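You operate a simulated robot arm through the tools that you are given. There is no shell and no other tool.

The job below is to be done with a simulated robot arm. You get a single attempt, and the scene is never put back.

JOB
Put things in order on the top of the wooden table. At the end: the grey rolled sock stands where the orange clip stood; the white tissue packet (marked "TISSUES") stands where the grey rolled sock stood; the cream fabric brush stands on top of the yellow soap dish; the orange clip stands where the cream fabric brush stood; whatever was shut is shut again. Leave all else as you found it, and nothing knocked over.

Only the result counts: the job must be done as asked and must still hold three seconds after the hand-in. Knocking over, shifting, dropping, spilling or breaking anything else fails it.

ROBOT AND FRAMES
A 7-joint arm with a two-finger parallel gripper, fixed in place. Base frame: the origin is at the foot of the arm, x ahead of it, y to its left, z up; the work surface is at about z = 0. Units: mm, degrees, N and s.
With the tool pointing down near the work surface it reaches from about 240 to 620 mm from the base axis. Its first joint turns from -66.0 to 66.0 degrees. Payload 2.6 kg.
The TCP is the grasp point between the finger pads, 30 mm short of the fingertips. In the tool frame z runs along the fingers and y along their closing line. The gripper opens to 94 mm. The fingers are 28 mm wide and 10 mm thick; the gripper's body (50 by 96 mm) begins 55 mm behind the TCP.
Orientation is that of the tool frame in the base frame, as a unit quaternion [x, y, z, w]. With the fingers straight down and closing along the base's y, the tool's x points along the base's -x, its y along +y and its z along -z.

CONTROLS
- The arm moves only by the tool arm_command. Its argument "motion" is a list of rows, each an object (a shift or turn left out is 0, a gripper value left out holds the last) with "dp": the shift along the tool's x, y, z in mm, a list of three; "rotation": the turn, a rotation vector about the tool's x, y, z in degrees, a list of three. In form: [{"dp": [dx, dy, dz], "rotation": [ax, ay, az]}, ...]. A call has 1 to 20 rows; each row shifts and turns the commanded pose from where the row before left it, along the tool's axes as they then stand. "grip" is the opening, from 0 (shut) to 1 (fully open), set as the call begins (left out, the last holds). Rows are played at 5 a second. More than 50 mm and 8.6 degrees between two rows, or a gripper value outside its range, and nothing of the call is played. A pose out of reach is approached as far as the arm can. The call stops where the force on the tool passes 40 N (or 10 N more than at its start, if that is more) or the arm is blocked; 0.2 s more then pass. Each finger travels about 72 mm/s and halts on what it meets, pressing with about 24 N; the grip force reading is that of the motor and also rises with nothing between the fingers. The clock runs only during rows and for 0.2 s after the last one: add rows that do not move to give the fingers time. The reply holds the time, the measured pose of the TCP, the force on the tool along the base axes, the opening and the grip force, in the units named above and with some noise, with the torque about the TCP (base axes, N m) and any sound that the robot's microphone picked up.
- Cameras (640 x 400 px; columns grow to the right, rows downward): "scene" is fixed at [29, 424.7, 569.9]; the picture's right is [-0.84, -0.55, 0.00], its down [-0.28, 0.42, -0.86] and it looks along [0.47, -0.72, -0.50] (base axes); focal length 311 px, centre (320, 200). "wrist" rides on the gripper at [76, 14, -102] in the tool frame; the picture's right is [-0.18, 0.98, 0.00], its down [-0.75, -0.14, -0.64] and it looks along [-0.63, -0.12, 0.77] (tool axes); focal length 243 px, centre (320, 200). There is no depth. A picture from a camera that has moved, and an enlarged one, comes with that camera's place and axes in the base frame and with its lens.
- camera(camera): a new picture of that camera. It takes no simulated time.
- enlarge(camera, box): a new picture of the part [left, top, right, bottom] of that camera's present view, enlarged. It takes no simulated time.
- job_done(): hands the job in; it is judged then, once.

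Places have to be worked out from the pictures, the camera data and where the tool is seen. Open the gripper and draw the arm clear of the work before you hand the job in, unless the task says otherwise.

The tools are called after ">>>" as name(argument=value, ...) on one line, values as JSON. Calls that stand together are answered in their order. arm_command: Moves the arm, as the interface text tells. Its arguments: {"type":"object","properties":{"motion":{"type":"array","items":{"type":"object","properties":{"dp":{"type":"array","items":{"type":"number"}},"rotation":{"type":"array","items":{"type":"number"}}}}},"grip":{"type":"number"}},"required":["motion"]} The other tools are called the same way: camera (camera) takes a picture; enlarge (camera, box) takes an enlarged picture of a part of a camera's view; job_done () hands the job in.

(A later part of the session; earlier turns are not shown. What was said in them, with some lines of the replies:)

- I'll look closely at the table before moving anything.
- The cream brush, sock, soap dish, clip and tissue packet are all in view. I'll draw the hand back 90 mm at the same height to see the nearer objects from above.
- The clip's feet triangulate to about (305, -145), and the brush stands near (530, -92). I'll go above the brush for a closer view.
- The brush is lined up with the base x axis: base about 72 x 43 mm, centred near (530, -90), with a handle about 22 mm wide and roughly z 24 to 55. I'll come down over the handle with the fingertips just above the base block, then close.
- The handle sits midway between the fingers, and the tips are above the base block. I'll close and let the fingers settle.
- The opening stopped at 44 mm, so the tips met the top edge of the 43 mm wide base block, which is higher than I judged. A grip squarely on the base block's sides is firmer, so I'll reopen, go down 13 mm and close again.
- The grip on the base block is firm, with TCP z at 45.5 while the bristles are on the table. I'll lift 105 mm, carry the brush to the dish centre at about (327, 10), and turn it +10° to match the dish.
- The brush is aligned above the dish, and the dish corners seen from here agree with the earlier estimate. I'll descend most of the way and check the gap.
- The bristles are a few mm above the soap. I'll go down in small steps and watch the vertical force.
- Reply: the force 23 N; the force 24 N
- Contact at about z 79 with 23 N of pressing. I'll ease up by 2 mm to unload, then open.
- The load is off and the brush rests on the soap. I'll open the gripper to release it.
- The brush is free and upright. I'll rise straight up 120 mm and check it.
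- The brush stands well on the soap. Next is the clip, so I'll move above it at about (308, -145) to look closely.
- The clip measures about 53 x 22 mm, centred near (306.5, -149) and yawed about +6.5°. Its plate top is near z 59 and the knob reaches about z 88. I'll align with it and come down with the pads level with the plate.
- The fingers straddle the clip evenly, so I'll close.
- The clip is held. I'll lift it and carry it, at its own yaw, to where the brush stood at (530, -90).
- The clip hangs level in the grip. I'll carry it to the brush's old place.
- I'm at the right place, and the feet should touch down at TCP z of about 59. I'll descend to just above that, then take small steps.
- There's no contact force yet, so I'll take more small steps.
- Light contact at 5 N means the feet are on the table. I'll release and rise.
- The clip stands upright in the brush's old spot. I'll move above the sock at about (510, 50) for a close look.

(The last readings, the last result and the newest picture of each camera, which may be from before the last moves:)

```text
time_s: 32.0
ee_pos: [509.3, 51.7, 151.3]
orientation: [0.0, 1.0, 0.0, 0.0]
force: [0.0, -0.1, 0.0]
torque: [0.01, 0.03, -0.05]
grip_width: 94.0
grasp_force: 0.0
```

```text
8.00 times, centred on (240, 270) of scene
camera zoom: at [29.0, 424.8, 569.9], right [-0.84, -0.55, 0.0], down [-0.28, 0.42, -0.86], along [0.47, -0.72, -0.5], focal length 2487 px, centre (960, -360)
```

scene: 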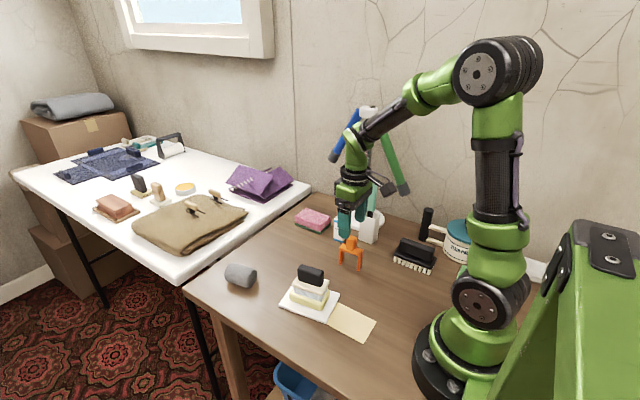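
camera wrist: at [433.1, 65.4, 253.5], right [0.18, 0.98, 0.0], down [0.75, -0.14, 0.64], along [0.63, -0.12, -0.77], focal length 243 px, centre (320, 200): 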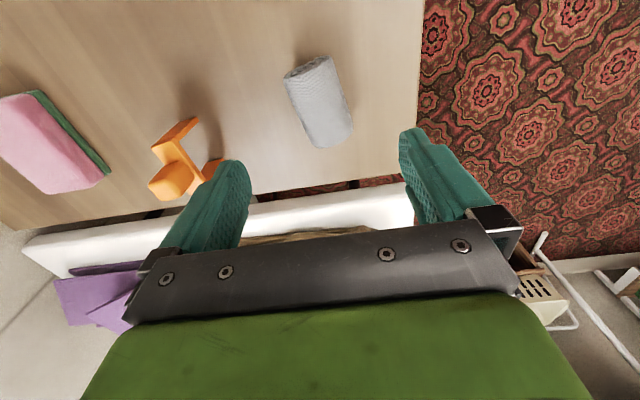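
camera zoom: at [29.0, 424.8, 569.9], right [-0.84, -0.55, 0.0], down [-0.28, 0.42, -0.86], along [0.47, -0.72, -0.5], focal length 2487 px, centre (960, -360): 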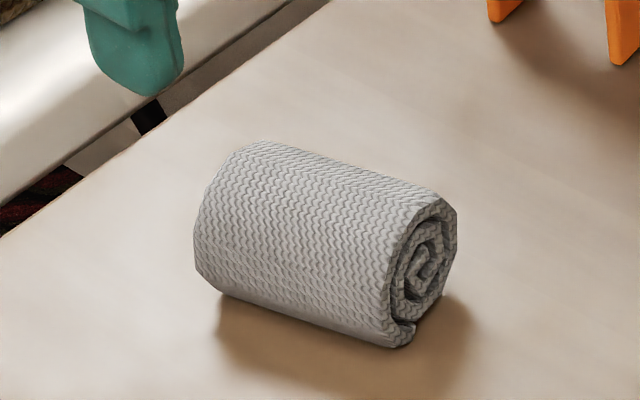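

The sock is a roll about 44 mm in diameter and 64 mm long, centred near (508, 51) with its axis yawed about +10.5°. I'll turn to match it, descend around it and grip it.

>>> arm_command(motion=[{"dp": [1.3, -0.8, 0], "rotation": [0, 0, -5]}, {"rotation": [0, 0, -5.5]}, {"dp": [0, 0, 35]}, {"dp": [0, 0, 35]}, {"dp": [0, 0, 25]}, {"dp": [0, 0, 15]}, {"dp": [0, 0, 6]}, {"dp": [0, 0, 0]}])

>>> camera(camera="wrist")

>>> enlarge(camera="scene", box=[200, 235, 280, 285])

```text
time_s: 33.8
ee_pos: [509.1, 50.2, 36.7]
orientation: [-0.091, 0.996, 0.0, 0.0]
force: [-0.1, -0.1, 0.5]
torque: [0.01, 0.01, 0.02]
grip_width: 94.1
grasp_force: 0.0
```

```text
taken
camera wrist: at [431.3, 50.4, 137.3], right [0.0, 1.0, 0.0], down [0.77, 0.0, 0.64], along [0.64, 0.0, -0.77], focal length 243 px, centre (320, 200)
```

wrist: 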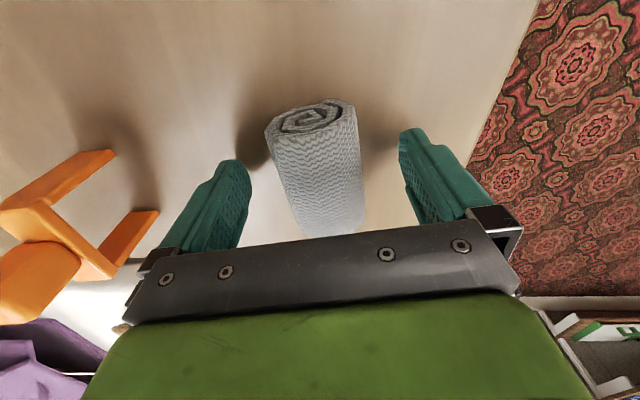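

```text
8.00 times, centred on (240, 260) of scene
camera zoom: at [29.0, 424.7, 569.9], right [-0.84, -0.55, 0.0], down [-0.28, 0.42, -0.86], along [0.47, -0.72, -0.5], focal length 2487 px, centre (960, -280)
```

zoom: 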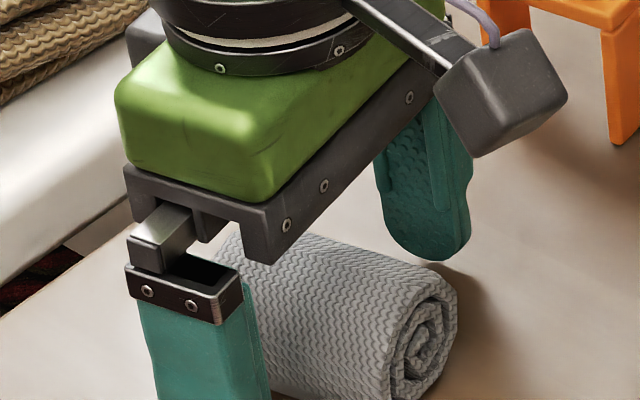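

The sock lies between the fingers, so I'll close on it.

>>> arm_command(motion=[{"dp": [0, 0, 0]}, {"dp": [0, 0, 0]}, {"dp": [0, 0, 0]}, {"dp": [0, 0, 0]}, {"dp": [0, 0, 0]}], grip=0)

>>> camera(camera="wrist")

>>> enlarge(camera="scene", box=[200, 235, 280, 285])

```text
time_s: 35.0
ee_pos: [508.1, 49.8, 36.3]
orientation: [-0.091, 0.996, 0.0, 0.0]
force: [0.5, -0.5, -0.5]
torque: [0.0, -0.01, -0.02]
grip_width: 43.5
grasp_force: 23.8
```

```text
taken
camera wrist: at [431.3, 50.3, 137.5], right [0.0, 1.0, 0.0], down [0.77, 0.0, 0.64], along [0.64, 0.0, -0.77], focal length 243 px, centre (320, 200)
```

wrist: 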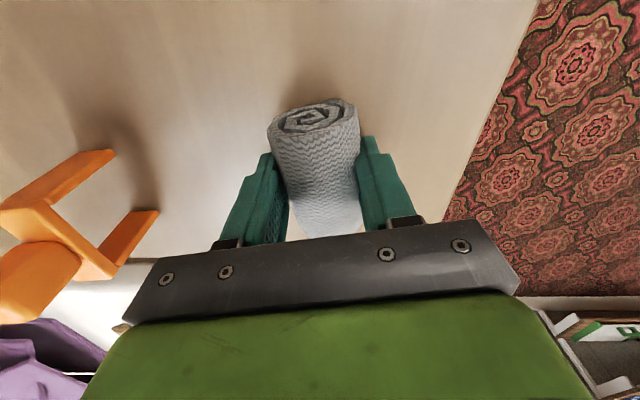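

```text
8.00 times, centred on (240, 260) of scene
camera zoom: at [29.0, 424.7, 569.9], right [-0.84, -0.55, 0.0], down [-0.28, 0.42, -0.86], along [0.47, -0.72, -0.5], focal length 2487 px, centre (960, -280)
```

zoom: 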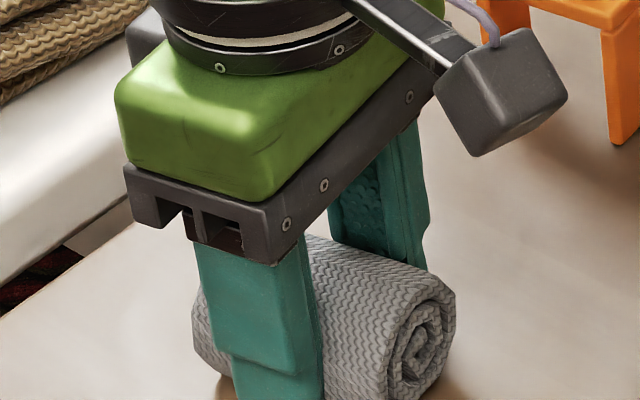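

The sock is held at 43.5 mm. I'll lift it clear and check that it stays in the grip.

>>> arm_command(motion=[{"dp": [0, 0, -15]}, {"dp": [0, 0, -30]}, {"dp": [0, 0, -40]}, {"dp": [0, 0, -40]}, {"dp": [0, 0, 0]}])

>>> enlarge(camera="scene", box=[184, 180, 312, 260])

```text
time_s: 36.2
ee_pos: [507.5, 50.9, 159.9]
orientation: [-0.091, 0.996, 0.0, -0.001]
force: [-0.2, -0.5, 0.0]
torque: [0.05, -0.01, -0.01]
grip_width: 43.7
grasp_force: 24.2
```

```text
5.00 times, centred on (248, 220) of scene
camera zoom: at [29.0, 424.7, 569.9], right [-0.84, -0.55, 0.0], down [-0.28, 0.42, -0.86], along [0.47, -0.72, -0.5], focal length 1554 px, centre (680, 100)
```

zoom: 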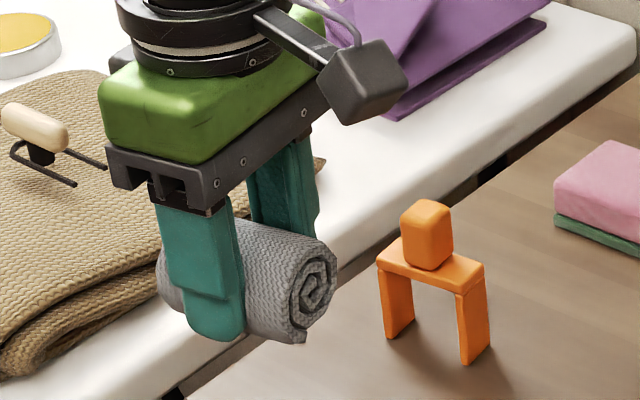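

The sock is held level. I'll carry it to the clip's old place at (306.5, -149.5).

>>> arm_command(motion=[{"dp": [33.5, -22.8, 0]}, {"dp": [33.5, -22.8, 0]}, {"dp": [33.5, -22.8, 0]}, {"dp": [33.5, -22.8, 0]}, {"dp": [33.5, -22.8, 0]}, {"dp": [33.5, -22.8, 0]}, {"dp": [33.5, -22.8, 0]}, {"dp": [0, 0, 0]}])

>>> camera(camera="scene")

>>> camera(camera="wrist")

```text
time_s: 38.0
ee_pos: [305.1, -147.5, 160.1]
orientation: [-0.092, 0.996, 0.0, 0.0]
force: [-0.6, -0.3, 0.0]
torque: [-0.01, -0.01, 0.03]
grip_width: 43.4
grasp_force: 23.8
```

```text
taken
```

scene: 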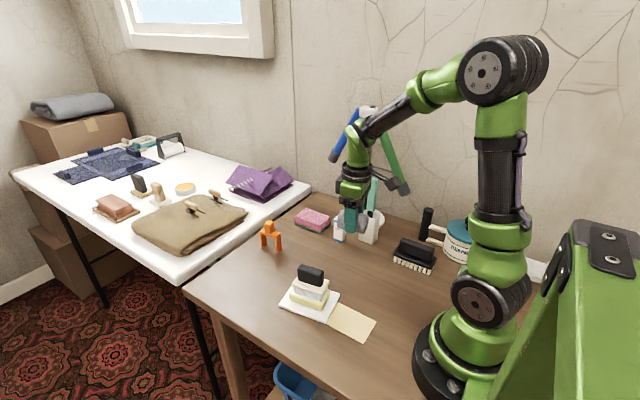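

```text
taken
camera wrist: at [228.9, -148.1, 261.2], right [0.0, 1.0, 0.0], down [0.77, 0.0, 0.64], along [0.64, 0.0, -0.77], focal length 243 px, centre (320, 200)
```

wrist: 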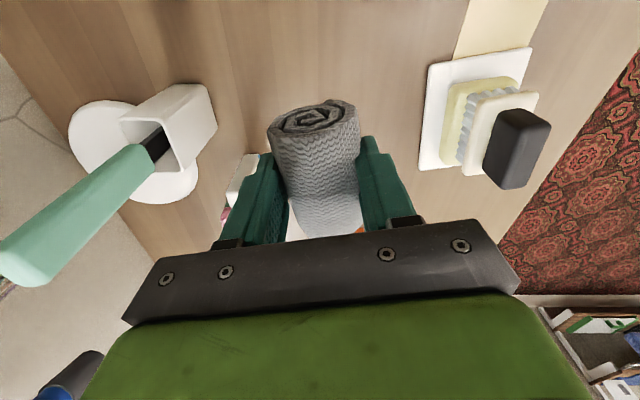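

The position agrees to within 2 mm, so I'll trim it slightly and lower to just above the table, then step down.

>>> arm_command(motion=[{"dp": [-0.5, -1.5, 30]}, {"dp": [0, 0, 35]}, {"dp": [0, 0, 30]}, {"dp": [0, 0, 15]}, {"dp": [0, 0, 9]}, {"dp": [0, 0, 0]}])

>>> arm_command(motion=[{"dp": [0, 0, 2]}, {"dp": [0, 0, 0]}])

>>> enlarge(camera="scene", box=[312, 210, 408, 270])

```text
time_s: 39.4
ee_pos: [308.8, -151.1, 40.7]
orientation: [-0.091, 0.996, 0.0, 0.0]
force: [0.0, 0.2, -0.6]
torque: [-0.01, -0.01, 0.01]
grip_width: 43.8
grasp_force: 24.2
```

```text
time_s: 40.0
ee_pos: [308.7, -150.3, 38.1]
orientation: [-0.092, 0.996, 0.001, 0.0]
force: [0.1, 0.0, 0.5]
torque: [0.01, -0.03, -0.02]
grip_width: 43.4
grasp_force: 23.9
```

```text
6.67 times, centred on (360, 240) of scene
camera zoom: at [29.0, 424.7, 569.9], right [-0.84, -0.55, 0.0], down [-0.28, 0.42, -0.86], along [0.47, -0.72, -0.5], focal length 2073 px, centre (53, -67)
```

zoom: 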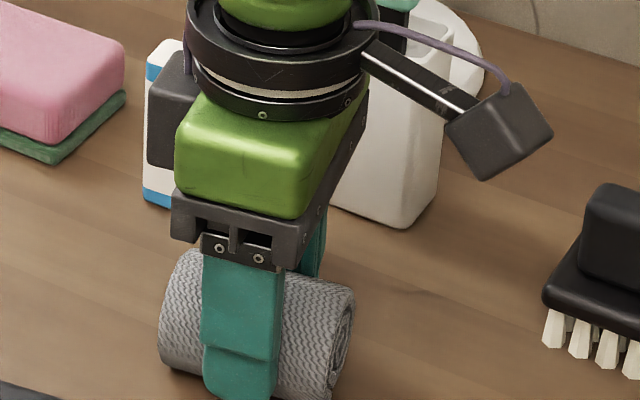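

It's almost down. I'll trim 1.5 mm in x and continue in small steps.

>>> arm_command(motion=[{"dp": [1.5, 0.5, 1]}, {"dp": [0, 0, 0]}])

>>> arm_command(motion=[{"dp": [0, 0, 1]}, {"dp": [0, 0, 0]}])

```text
time_s: 40.6
ee_pos: [306.0, -151.3, 38.7]
orientation: [-0.091, 0.996, 0.0, -0.001]
force: [-0.1, 0.0, -1.0]
torque: [0.0, 0.03, 0.0]
grip_width: 43.7
grasp_force: 24.2
```

```text
time_s: 41.2
ee_pos: [306.4, -151.7, 38.9]
orientation: [-0.091, 0.996, 0.0, 0.0]
force: [0.1, 0.6, 0.4]
torque: [-0.02, 0.0, 0.02]
grip_width: 43.4
grasp_force: 24.6
```

>>> arm_command(motion=[{"dp": [0, 0, 1]}, {"dp": [0, 0, 0]}])

>>> arm_command(motion=[{"dp": [0, 0, 1]}, {"dp": [0, 0, 0]}])

```text
time_s: 41.8
ee_pos: [305.5, -150.2, 36.1]
orientation: [-0.091, 0.996, 0.0, 0.0]
force: [0.4, 0.3, 0.4]
torque: [-0.02, 0.02, -0.01]
grip_width: 43.7
grasp_force: 24.2
```

```text
time_s: 42.4
ee_pos: [306.3, -150.8, 36.8]
orientation: [-0.091, 0.996, 0.0, 0.0]
force: [-3.9, 1.1, 9.5]
torque: [0.04, 0.06, -0.01]
grip_width: 43.6
grasp_force: 24.0
```

The 9.5 N reading shows the sock is on the table. I'll open the fingers and rise straight up.

>>> arm_command(motion=[{"dp": [0, 0, 0]}, {"dp": [0, 0, 0]}, {"dp": [0, 0, 0]}, {"dp": [0, 0, 0]}], grip=0.8)

>>> arm_command(motion=[{"dp": [0, 0, -20]}, {"dp": [0, 0, -40]}, {"dp": [0, 0, -40]}, {"dp": [0, 0, -40]}, {"rotation": [0, 0, 5]}, {"rotation": [0, 0, 5.5]}, {"dp": [0, 0, 0]}])

>>> camera(camera="wrist")

>>> enlarge(camera="scene", box=[296, 190, 424, 270])

>>> enlarge(camera="wrist", box=[120, 50, 360, 200])

```text
time_s: 43.4
ee_pos: [306.7, -150.2, 36.0]
orientation: [-0.092, 0.996, 0.001, 0.001]
force: [-0.3, -0.2, 0.7]
torque: [-0.02, -0.01, 0.03]
grip_width: 75.2
grasp_force: 0.1
```

```text
time_s: 45.0
ee_pos: [306.5, -149.7, 176.5]
orientation: [0.0, 1.0, 0.0, 0.0]
force: [-0.2, 0.2, 0.9]
torque: [-0.04, -0.02, 0.0]
grip_width: 75.2
grasp_force: 0.1
```

```text
taken
camera wrist: at [230.7, -136.7, 277.5], right [0.18, 0.98, 0.0], down [0.75, -0.14, 0.64], along [0.63, -0.12, -0.77], focal length 243 px, centre (320, 200)
```

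wrist: 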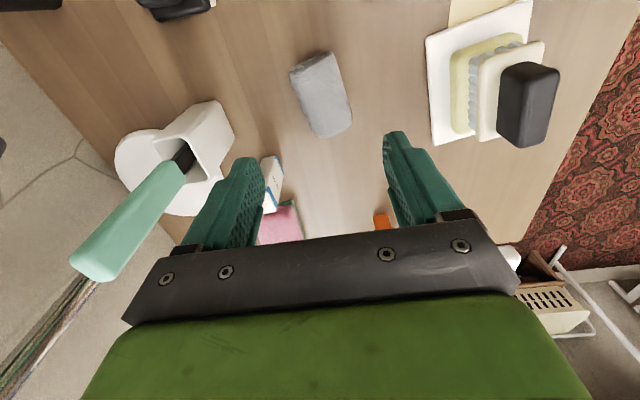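

```text
5.00 times, centred on (360, 230) of scene
camera zoom: at [29.0, 424.7, 569.9], right [-0.84, -0.55, 0.0], down [-0.28, 0.42, -0.86], along [0.47, -0.72, -0.5], focal length 1554 px, centre (120, 50)
```

zoom: 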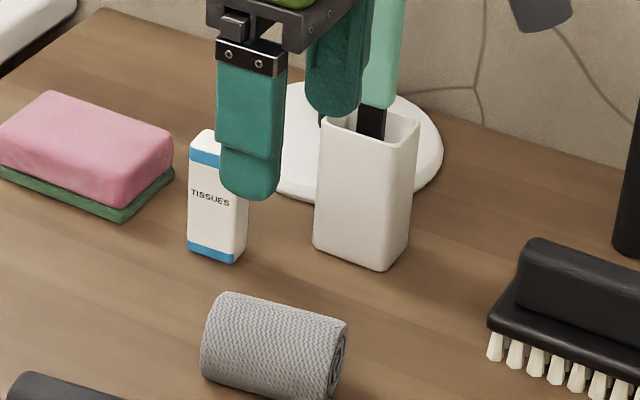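

```text
2.67 times, centred on (240, 125) of wrist
camera zoom: at [230.7, -136.7, 277.5], right [0.18, 0.98, 0.0], down [0.75, -0.14, 0.64], along [0.63, -0.12, -0.77], focal length 647 px, centre (533, 400)
```

zoom: 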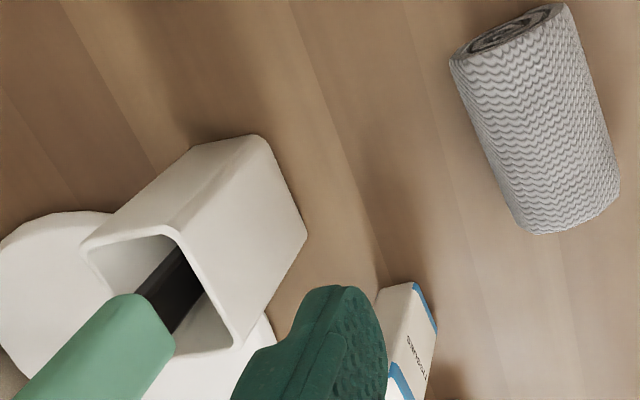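

The sock lies in the clip's old place. The packet triangulates to about (387, -229), roughly 34 x 20 mm and 68 mm tall. The brush handle in the cup rises to about z 192 at (321, -289), so I'll approach around it at this height.

>>> arm_command(motion=[{"dp": [-40, 0, 0]}, {"dp": [-40, 0, 0]}, {"dp": [0, -40, 0]}, {"dp": [0, -36, 0]}, {"dp": [0, 0, 0]}])

>>> camera(camera="wrist")

>>> enlarge(camera="wrist", box=[240, 40, 400, 140])

>>> camera(camera="scene")

>>> enlarge(camera="scene", box=[312, 200, 392, 250])

```text
time_s: 46.2
ee_pos: [385.1, -225.2, 177.1]
orientation: [0.0, 1.0, 0.0, 0.0]
force: [0.3, -0.3, 0.0]
torque: [0.01, -0.02, -0.01]
grip_width: 75.2
grasp_force: 0.1
```

```text
taken
camera wrist: at [309.5, -211.5, 278.6], right [0.18, 0.98, 0.0], down [0.75, -0.14, 0.64], along [0.63, -0.12, -0.77], focal length 243 px, centre (320, 200)
```

wrist: 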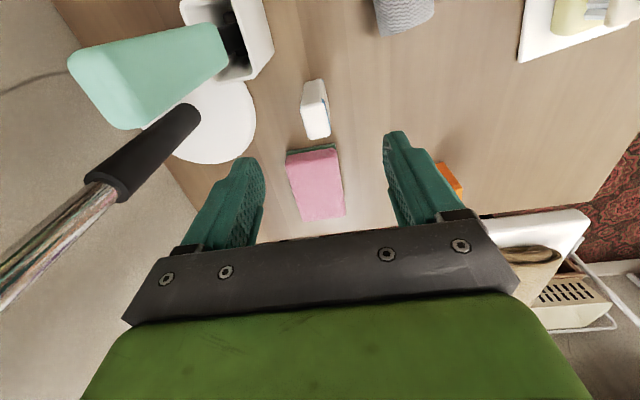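

```text
4.00 times, centred on (320, 90) of wrist
camera zoom: at [309.5, -211.5, 278.6], right [0.18, 0.98, 0.0], down [0.75, -0.14, 0.64], along [0.63, -0.12, -0.77], focal length 970 px, centre (320, 640)
```

zoom: 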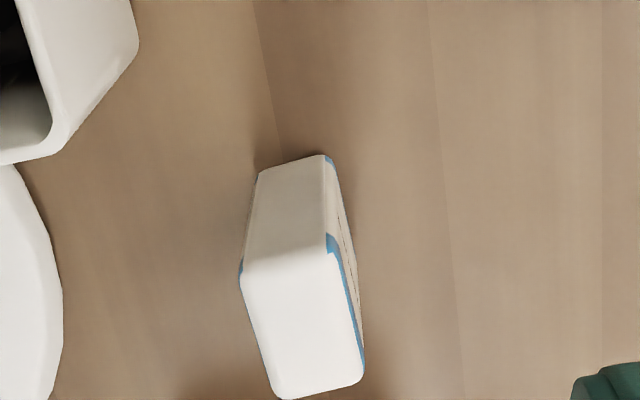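

```text
taken
```

scene: 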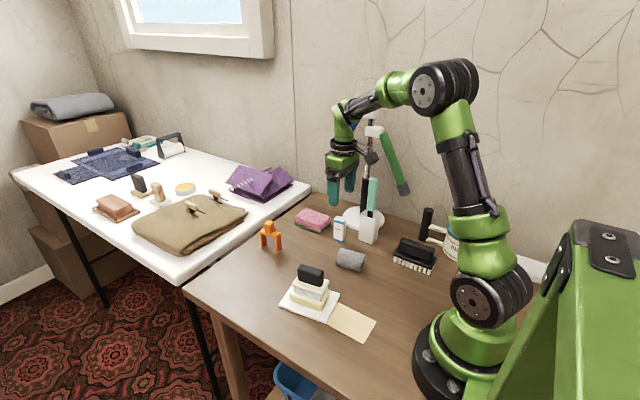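

```text
8.00 times, centred on (352, 225) of scene
camera zoom: at [29.0, 424.7, 569.9], right [-0.84, -0.55, 0.0], down [-0.28, 0.42, -0.86], along [0.47, -0.72, -0.5], focal length 2487 px, centre (64, 0)
```

zoom: 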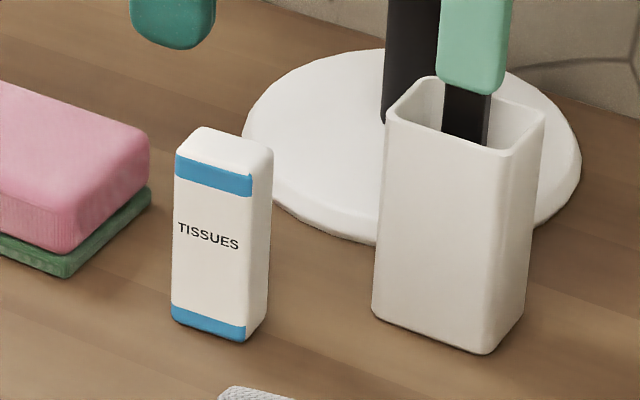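

The packet's centre is about (390.5, -230), yawed about +5.5°, and roughly 31 x 19 x 68 mm. The cup, disc and sponge are all clear of the fingers, so I'll narrow the opening, align and descend to mid-height.

>>> arm_command(motion=[{"dp": [-5.4, -4.8, 0]}, {"rotation": [0, 0, -5.5]}, {"dp": [0, 0, 0]}, {"dp": [0, 0, 30]}, {"dp": [0, 0, 30]}, {"dp": [0, 0, 0]}], grip=0.62)

>>> camera(camera="wrist")

>>> camera(camera="scene")

```text
time_s: 47.6
ee_pos: [390.7, -231.6, 116.0]
orientation: [-0.048, 0.999, 0.0, 0.0]
force: [-0.2, 0.1, -0.3]
torque: [-0.01, 0.01, 0.0]
grip_width: 58.0
grasp_force: 0.1
```

```text
taken
camera wrist: at [313.9, -225.1, 216.8], right [0.09, 1.0, 0.0], down [0.76, -0.07, 0.64], along [0.64, -0.06, -0.77], focal length 243 px, centre (320, 200)
```

wrist: 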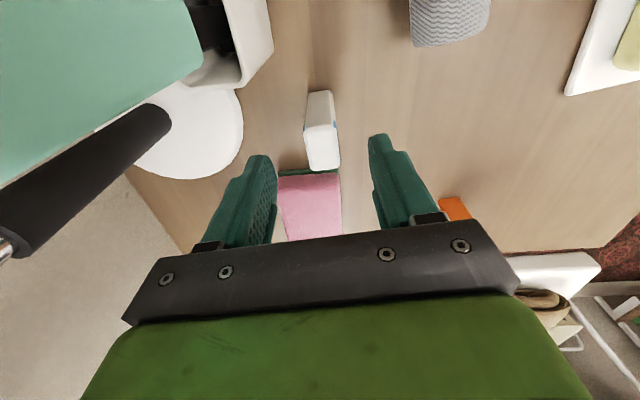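

```text
taken
```

scene: 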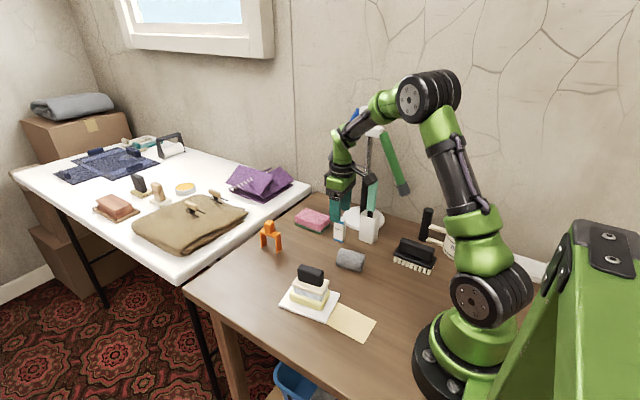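

There's still space around the fingers and the wrist camera. I'll continue down in two stages.

>>> arm_command(motion=[{"dp": [0, 0, 20]}, {"dp": [0, 0, 20]}, {"dp": [0, 0, 0]}])

>>> enlarge(camera="scene", box=[296, 170, 424, 250])

>>> camera(camera="wrist")

```text
time_s: 48.4
ee_pos: [393.0, -230.9, 74.8]
orientation: [-0.047, 0.999, 0.0, 0.0]
force: [0.4, -0.4, -0.4]
torque: [0.01, -0.02, -0.02]
grip_width: 58.5
grasp_force: 0.1
```

```text
5.00 times, centred on (360, 210) of scene
camera zoom: at [29.0, 424.7, 569.9], right [-0.84, -0.55, 0.0], down [-0.28, 0.42, -0.86], along [0.47, -0.72, -0.5], focal length 1554 px, centre (120, 150)
```

zoom: 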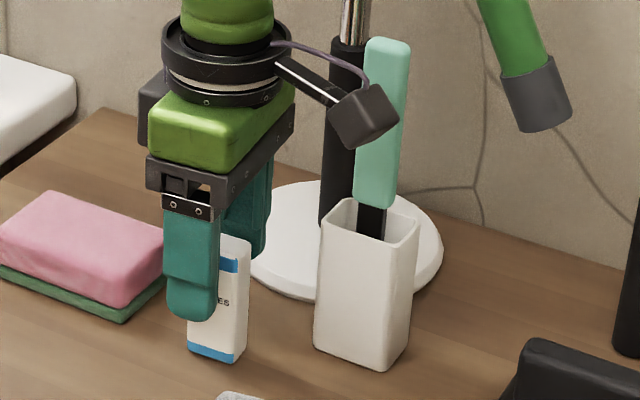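

```text
taken
camera wrist: at [315.3, -224.9, 176.7], right [0.09, 1.0, 0.0], down [0.76, -0.07, 0.64], along [0.64, -0.06, -0.77], focal length 243 px, centre (320, 200)
```

wrist: 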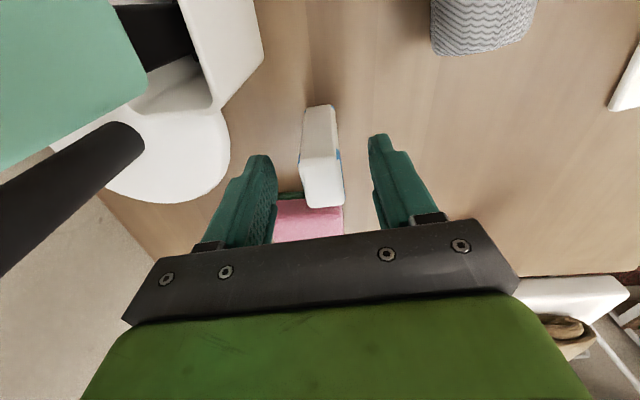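

The packet is centred between the fingers, so I'll go down to mid-height.

>>> arm_command(motion=[{"dp": [0.8, 0, 15]}, {"dp": [0, 0, 12]}, {"dp": [0, 0, 6]}, {"dp": [0, 0, 0]}])

>>> enlarge(camera="scene", box=[296, 170, 424, 250])

```text
time_s: 49.4
ee_pos: [391.2, -232.5, 42.7]
orientation: [-0.048, 0.999, 0.0, 0.0]
force: [0.4, 0.5, -0.6]
torque: [-0.02, 0.01, 0.02]
grip_width: 58.1
grasp_force: 0.1
```

```text
5.00 times, centred on (360, 210) of scene
camera zoom: at [29.0, 424.7, 569.9], right [-0.84, -0.55, 0.0], down [-0.28, 0.42, -0.86], along [0.47, -0.72, -0.5], focal length 1554 px, centre (120, 150)
```

zoom: 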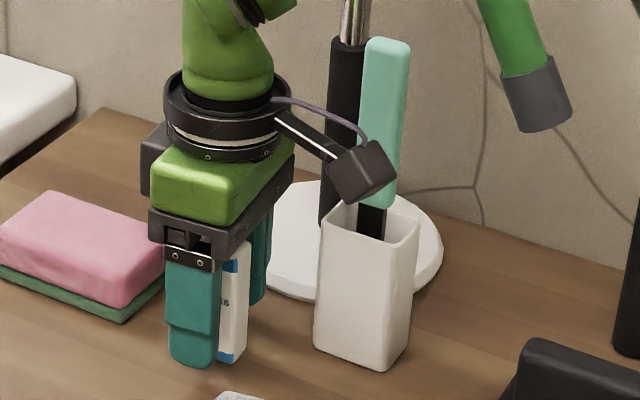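

Nothing has been disturbed. I'll close on the packet.

>>> arm_command(motion=[{"dp": [0, 0, 0]}, {"dp": [0, 0, 0]}, {"dp": [0, 0, 0]}, {"dp": [0, 0, 0]}, {"dp": [0, 0, 0]}], grip=0)

>>> camera(camera="wrist")

>>> enlarge(camera="scene", box=[296, 170, 424, 250])

```text
time_s: 50.6
ee_pos: [389.9, -232.0, 42.6]
orientation: [-0.049, 0.999, 0.0, 0.0]
force: [0.5, -0.7, -0.6]
torque: [-0.03, 0.03, -0.02]
grip_width: 25.2
grasp_force: 24.2
```

```text
taken
camera wrist: at [313.8, -225.6, 143.8], right [0.09, 1.0, 0.0], down [0.76, -0.07, 0.64], along [0.64, -0.06, -0.77], focal length 243 px, centre (320, 200)
```

wrist: 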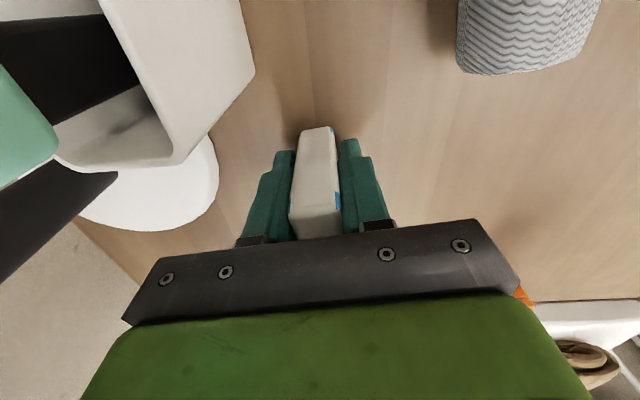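

```text
5.00 times, centred on (360, 210) of scene
camera zoom: at [29.0, 424.7, 569.9], right [-0.84, -0.55, 0.0], down [-0.28, 0.42, -0.86], along [0.47, -0.72, -0.5], focal length 1554 px, centre (120, 150)
```

zoom: 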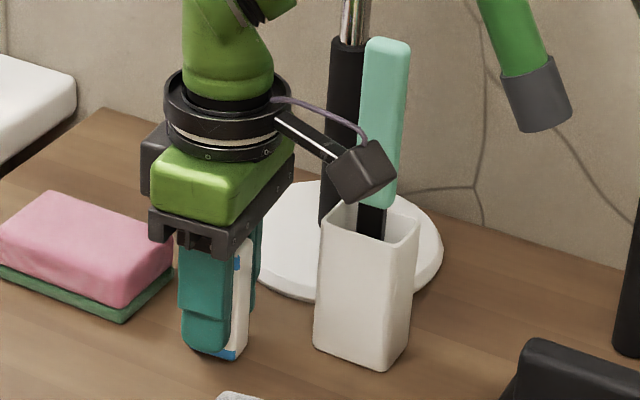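

The packet is gripped. I'll lift it straight up 110 mm, clear of the cup and stand.

>>> arm_command(motion=[{"dp": [0, 0, -15]}, {"dp": [0, 0, -30]}, {"dp": [0, 0, -35]}, {"dp": [0, 0, -30]}, {"dp": [0, 0, 0]}])

>>> camera(camera="scene")

>>> enlarge(camera="scene", box=[296, 140, 424, 220])

```text
time_s: 51.8
ee_pos: [390.3, -233.3, 154.0]
orientation: [-0.048, 0.999, 0.0, 0.0]
force: [0.1, 0.6, 0.0]
torque: [0.02, 0.04, -0.01]
grip_width: 25.4
grasp_force: 24.1
```

```text
taken
```

scene: 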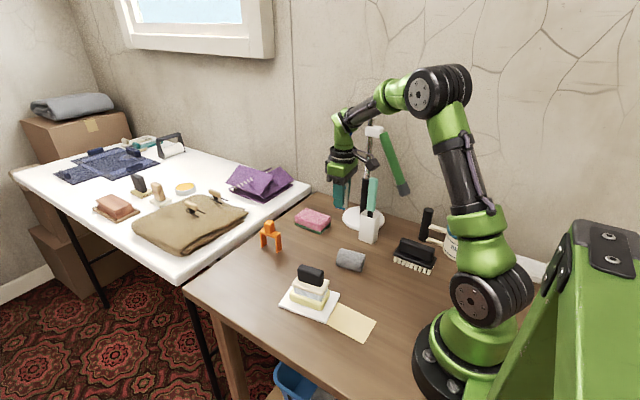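

```text
5.00 times, centred on (360, 180) of scene
camera zoom: at [29.0, 424.7, 569.9], right [-0.84, -0.55, 0.0], down [-0.28, 0.42, -0.86], along [0.47, -0.72, -0.5], focal length 1554 px, centre (120, 300)
```

zoom: 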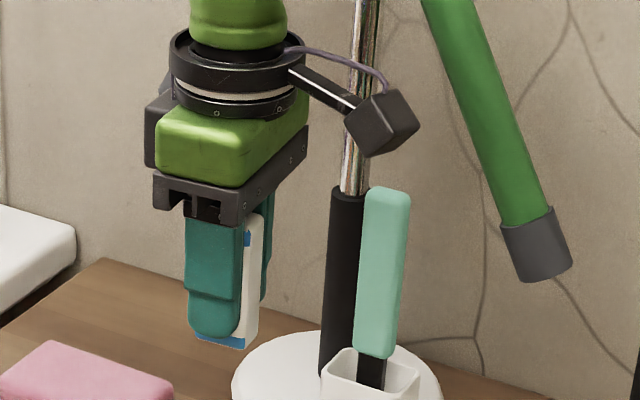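

The packet is lifted cleanly. I'll carry it to the sock's old place at (508, 50.5).

>>> arm_command(motion=[{"dp": [-20.6, 38.5, 0]}, {"dp": [-20.6, 38.5, 0]}, {"dp": [-20.6, 38.5, 0]}, {"dp": [-20.6, 38.5, 0]}, {"dp": [-20.6, 38.5, 0]}, {"dp": [-20.6, 38.5, 0]}, {"dp": [-20.6, 38.5, 0]}, {"dp": [0, 0, 0]}])

>>> camera(camera="wrist")

>>> camera(camera="scene")

```text
time_s: 53.6
ee_pos: [509.7, 51.4, 154.4]
orientation: [-0.048, 0.999, 0.001, 0.0]
force: [0.6, -0.2, 0.6]
torque: [0.02, 0.0, 0.0]
grip_width: 24.9
grasp_force: 24.4
```

```text
taken
camera wrist: at [432.0, 58.0, 255.0], right [0.09, 1.0, 0.0], down [0.76, -0.07, 0.64], along [0.64, -0.06, -0.77], focal length 243 px, centre (320, 200)
```

wrist: 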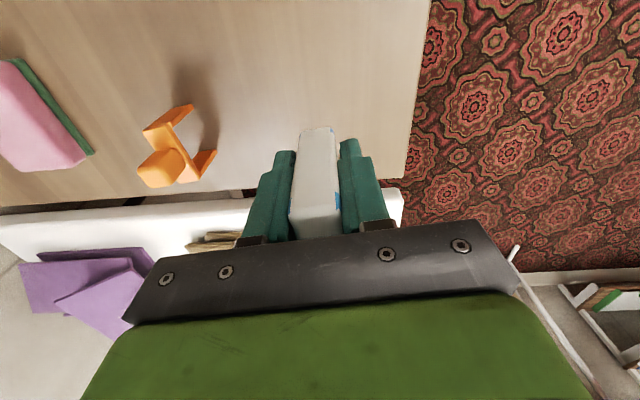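

```text
taken
```

scene: 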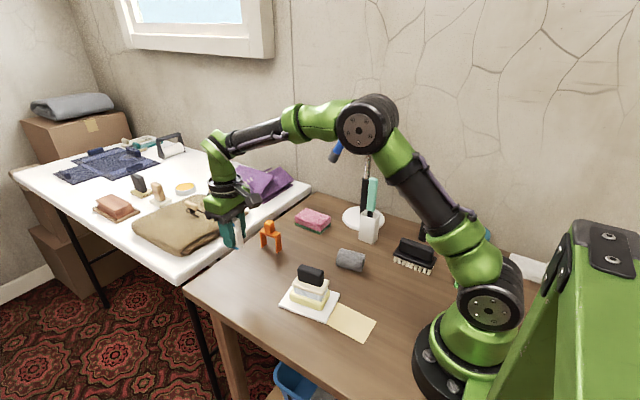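

I'm over the target to within about 1 mm. I'll lower to a few mm above contact, which is expected near z 42.6.

>>> arm_command(motion=[{"dp": [0.7, -0.8, 30]}, {"dp": [0, 0, 35]}, {"dp": [0, 0, 25]}, {"dp": [0, 0, 12]}, {"dp": [0, 0, 6]}, {"dp": [0, 0, 0]}])

>>> arm_command(motion=[{"dp": [0, 0, 1.5]}, {"dp": [0, 0, 0]}])

>>> arm_command(motion=[{"dp": [0, 0, 1]}, {"dp": [0, 0, 0]}])

```text
time_s: 55.0
ee_pos: [508.2, 49.0, 44.3]
orientation: [-0.048, 0.999, 0.0, 0.0]
force: [0.4, -0.4, -0.5]
torque: [0.02, -0.01, -0.03]
grip_width: 25.4
grasp_force: 24.0
```

```text
time_s: 55.6
ee_pos: [507.8, 49.5, 43.8]
orientation: [-0.047, 0.999, -0.001, 0.0]
force: [0.2, -0.3, -0.7]
torque: [-0.02, -0.02, 0.02]
grip_width: 25.3
grasp_force: 23.8
```

```text
time_s: 56.2
ee_pos: [508.0, 49.2, 43.1]
orientation: [-0.048, 0.999, -0.001, 0.001]
force: [-0.5, 0.3, -0.4]
torque: [0.03, 0.0, 0.01]
grip_width: 25.2
grasp_force: 23.8
```

There's no contact yet, so I'll keep taking small steps.

>>> arm_command(motion=[{"dp": [0, 0, 1]}, {"dp": [0, 0, 0]}])

>>> arm_command(motion=[{"dp": [0, 0, 1]}, {"dp": [0, 0, 0]}])

```text
time_s: 56.8
ee_pos: [510.0, 49.7, 41.8]
orientation: [-0.048, 0.999, 0.0, 0.001]
force: [-1.3, -0.5, 6.4]
torque: [-0.04, 0.17, 0.02]
grip_width: 25.3
grasp_force: 24.0
```

```text
time_s: 57.4
ee_pos: [508.6, 50.0, 42.9]
orientation: [-0.048, 0.999, 0.0, 0.002]
force: [-2.9, -2.1, 17.1]
torque: [-0.08, 0.22, 0.03]
grip_width: 25.4
grasp_force: 23.6
```

The packet is firmly on the table at 17 N. I'll ease up 1 mm and release slowly, since it is a tall thin item.

>>> arm_command(motion=[{"dp": [0, 0, -1]}, {"dp": [0, 0, 0]}])

>>> arm_command(motion=[{"dp": [0, 0, 0]}, {"dp": [0, 0, 0]}, {"dp": [0, 0, 0]}, {"dp": [0, 0, 0]}], grip=0.7)

>>> camera(camera="wrist")

>>> enlarge(camera="scene", box=[184, 220, 296, 290])

```text
time_s: 58.0
ee_pos: [509.4, 50.8, 42.2]
orientation: [-0.048, 0.999, 0.0, 0.001]
force: [3.2, -0.7, 10.2]
torque: [-0.04, -0.11, 0.01]
grip_width: 25.3
grasp_force: 24.2
```

```text
time_s: 59.0
ee_pos: [508.1, 51.2, 40.3]
orientation: [-0.048, 0.999, 0.0, 0.001]
force: [-0.7, 0.2, 0.5]
torque: [0.01, 0.01, 0.02]
grip_width: 65.7
grasp_force: 0.0
```

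```text
taken
camera wrist: at [430.6, 56.3, 142.9], right [0.09, 1.0, 0.0], down [0.76, -0.07, 0.64], along [0.64, -0.06, -0.77], focal length 243 px, centre (320, 200)
```

wrist: 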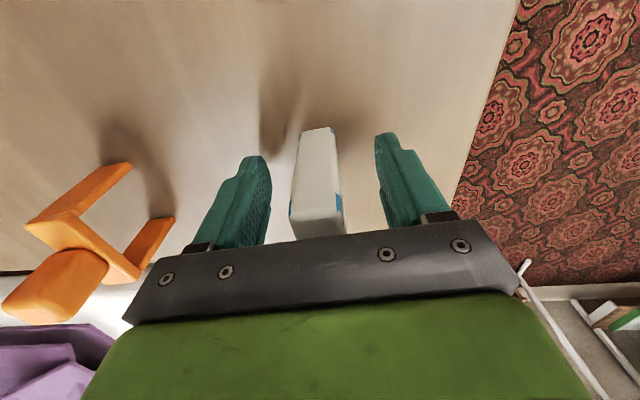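

```text
5.71 times, centred on (240, 255) of scene
camera zoom: at [29.0, 424.7, 569.9], right [-0.84, -0.55, 0.0], down [-0.28, 0.42, -0.86], along [0.47, -0.72, -0.5], focal length 1777 px, centre (777, -114)
```

zoom: 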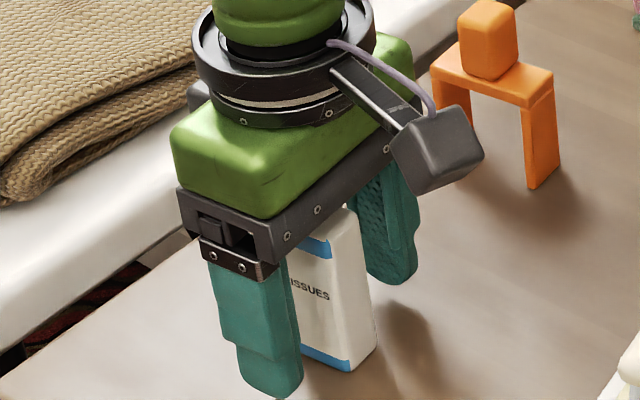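

The packet stands free and upright. I'll rise straight up and draw back to a clear pose for checking.

>>> arm_command(motion=[{"dp": [0, 0, -20]}, {"dp": [0, 0, -40]}, {"dp": [0, 0, -40]}, {"dp": [0, 0, -40]}, {"dp": [0, 0, -40]}, {"rotation": [0, 0, 5.5]}, {"dp": [0, 0, 0]}])

>>> arm_command(motion=[{"dp": [35, -20, -25]}, {"dp": [35, -20, -25]}, {"dp": [35, -20, -25]}, {"dp": [35, -20, -25]}, {"dp": [25, -10, -10]}, {"dp": [0, 0, 0]}], grip=1)

>>> camera(camera="scene")

>>> camera(camera="wrist")

>>> enlarge(camera="scene", box=[200, 200, 400, 325])

>>> enlarge(camera="wrist", box=[120, 0, 440, 200])

```text
time_s: 60.6
ee_pos: [507.9, 49.9, 224.3]
orientation: [-0.001, 1.0, 0.0, 0.0]
force: [-0.7, 0.0, -0.2]
torque: [-0.02, 0.0, 0.02]
grip_width: 65.8
grasp_force: 0.1
```

```text
time_s: 62.0
ee_pos: [340.6, -43.4, 331.9]
orientation: [0.0, 1.0, 0.0, -0.001]
force: [0.0, -0.7, -0.4]
torque: [0.01, 0.0, -0.01]
grip_width: 94.1
grasp_force: 0.0
```

```text
taken
```

scene: 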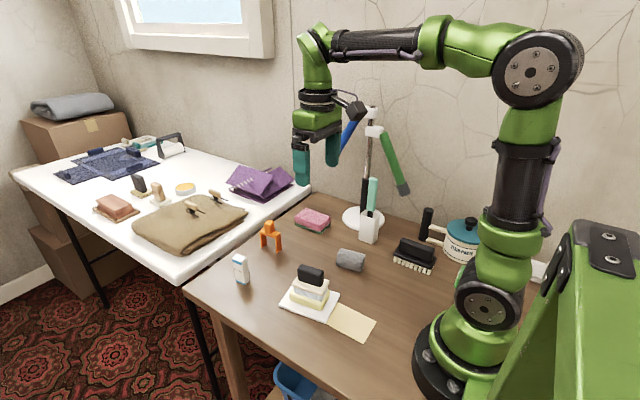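

```text
taken
camera wrist: at [264.4, -28.8, 433.1], right [0.18, 0.98, 0.0], down [0.75, -0.14, 0.64], along [0.63, -0.12, -0.77], focal length 243 px, centre (320, 200)
```

wrist: 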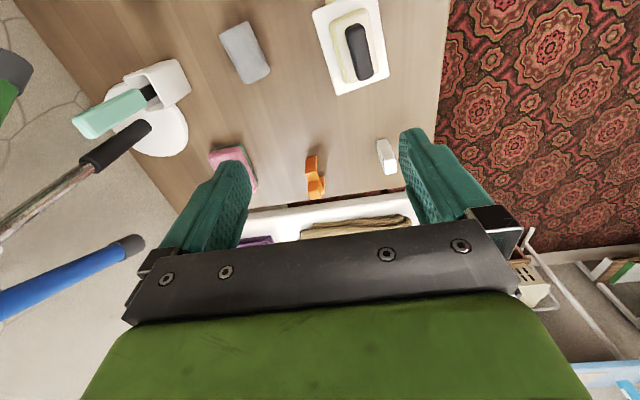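

```text
3.20 times, centred on (300, 262) of scene
camera zoom: at [29.0, 424.7, 569.9], right [-0.84, -0.55, 0.0], down [-0.28, 0.42, -0.86], along [0.47, -0.72, -0.5], focal length 995 px, centre (384, 0)
```

zoom: 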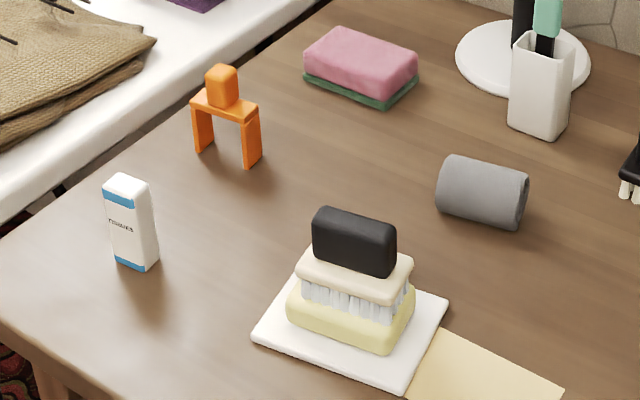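

```text
2.00 times, centred on (280, 100) of wrist
camera zoom: at [264.4, -28.8, 433.1], right [0.18, 0.98, 0.0], down [0.75, -0.14, 0.64], along [0.63, -0.12, -0.77], focal length 485 px, centre (400, 400)
```

zoom: 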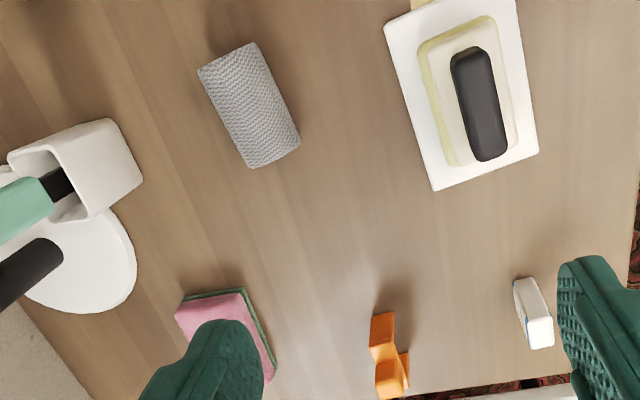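

All four items are in place and upright: the brush on the soap dish, the clip at the brush's spot, the sock at the clip's spot and the tissues at the sock's spot. The dish, sponge, cup and the rest look unmoved, nothing shut was opened, and the arm is clear with the gripper open. I'll hand in.

>>> job_done()

```text
The job is handed in.
```

I've finished the tidy-up and handed it in. The last pictures before the hand-in showed everything in place; I haven't seen the judge's result.

- **Fabric brush:** the cream brush stands on top of the soap in the soap dish. I took the white dish holding the yellow soap to be the "yellow soap dish".
- **Clip:** the orange clip stands where the brush stood.
- **Sock:** the grey sock lies where the clip stood, within about 2 mm by the camera.
- **Tissues:** the packet stands upright where the sock was.

Nothing was knocked over. The dish, sponge and cup look unmoved, and nothing that was shut was opened. The arm is drawn back clear of the table with the gripper open.
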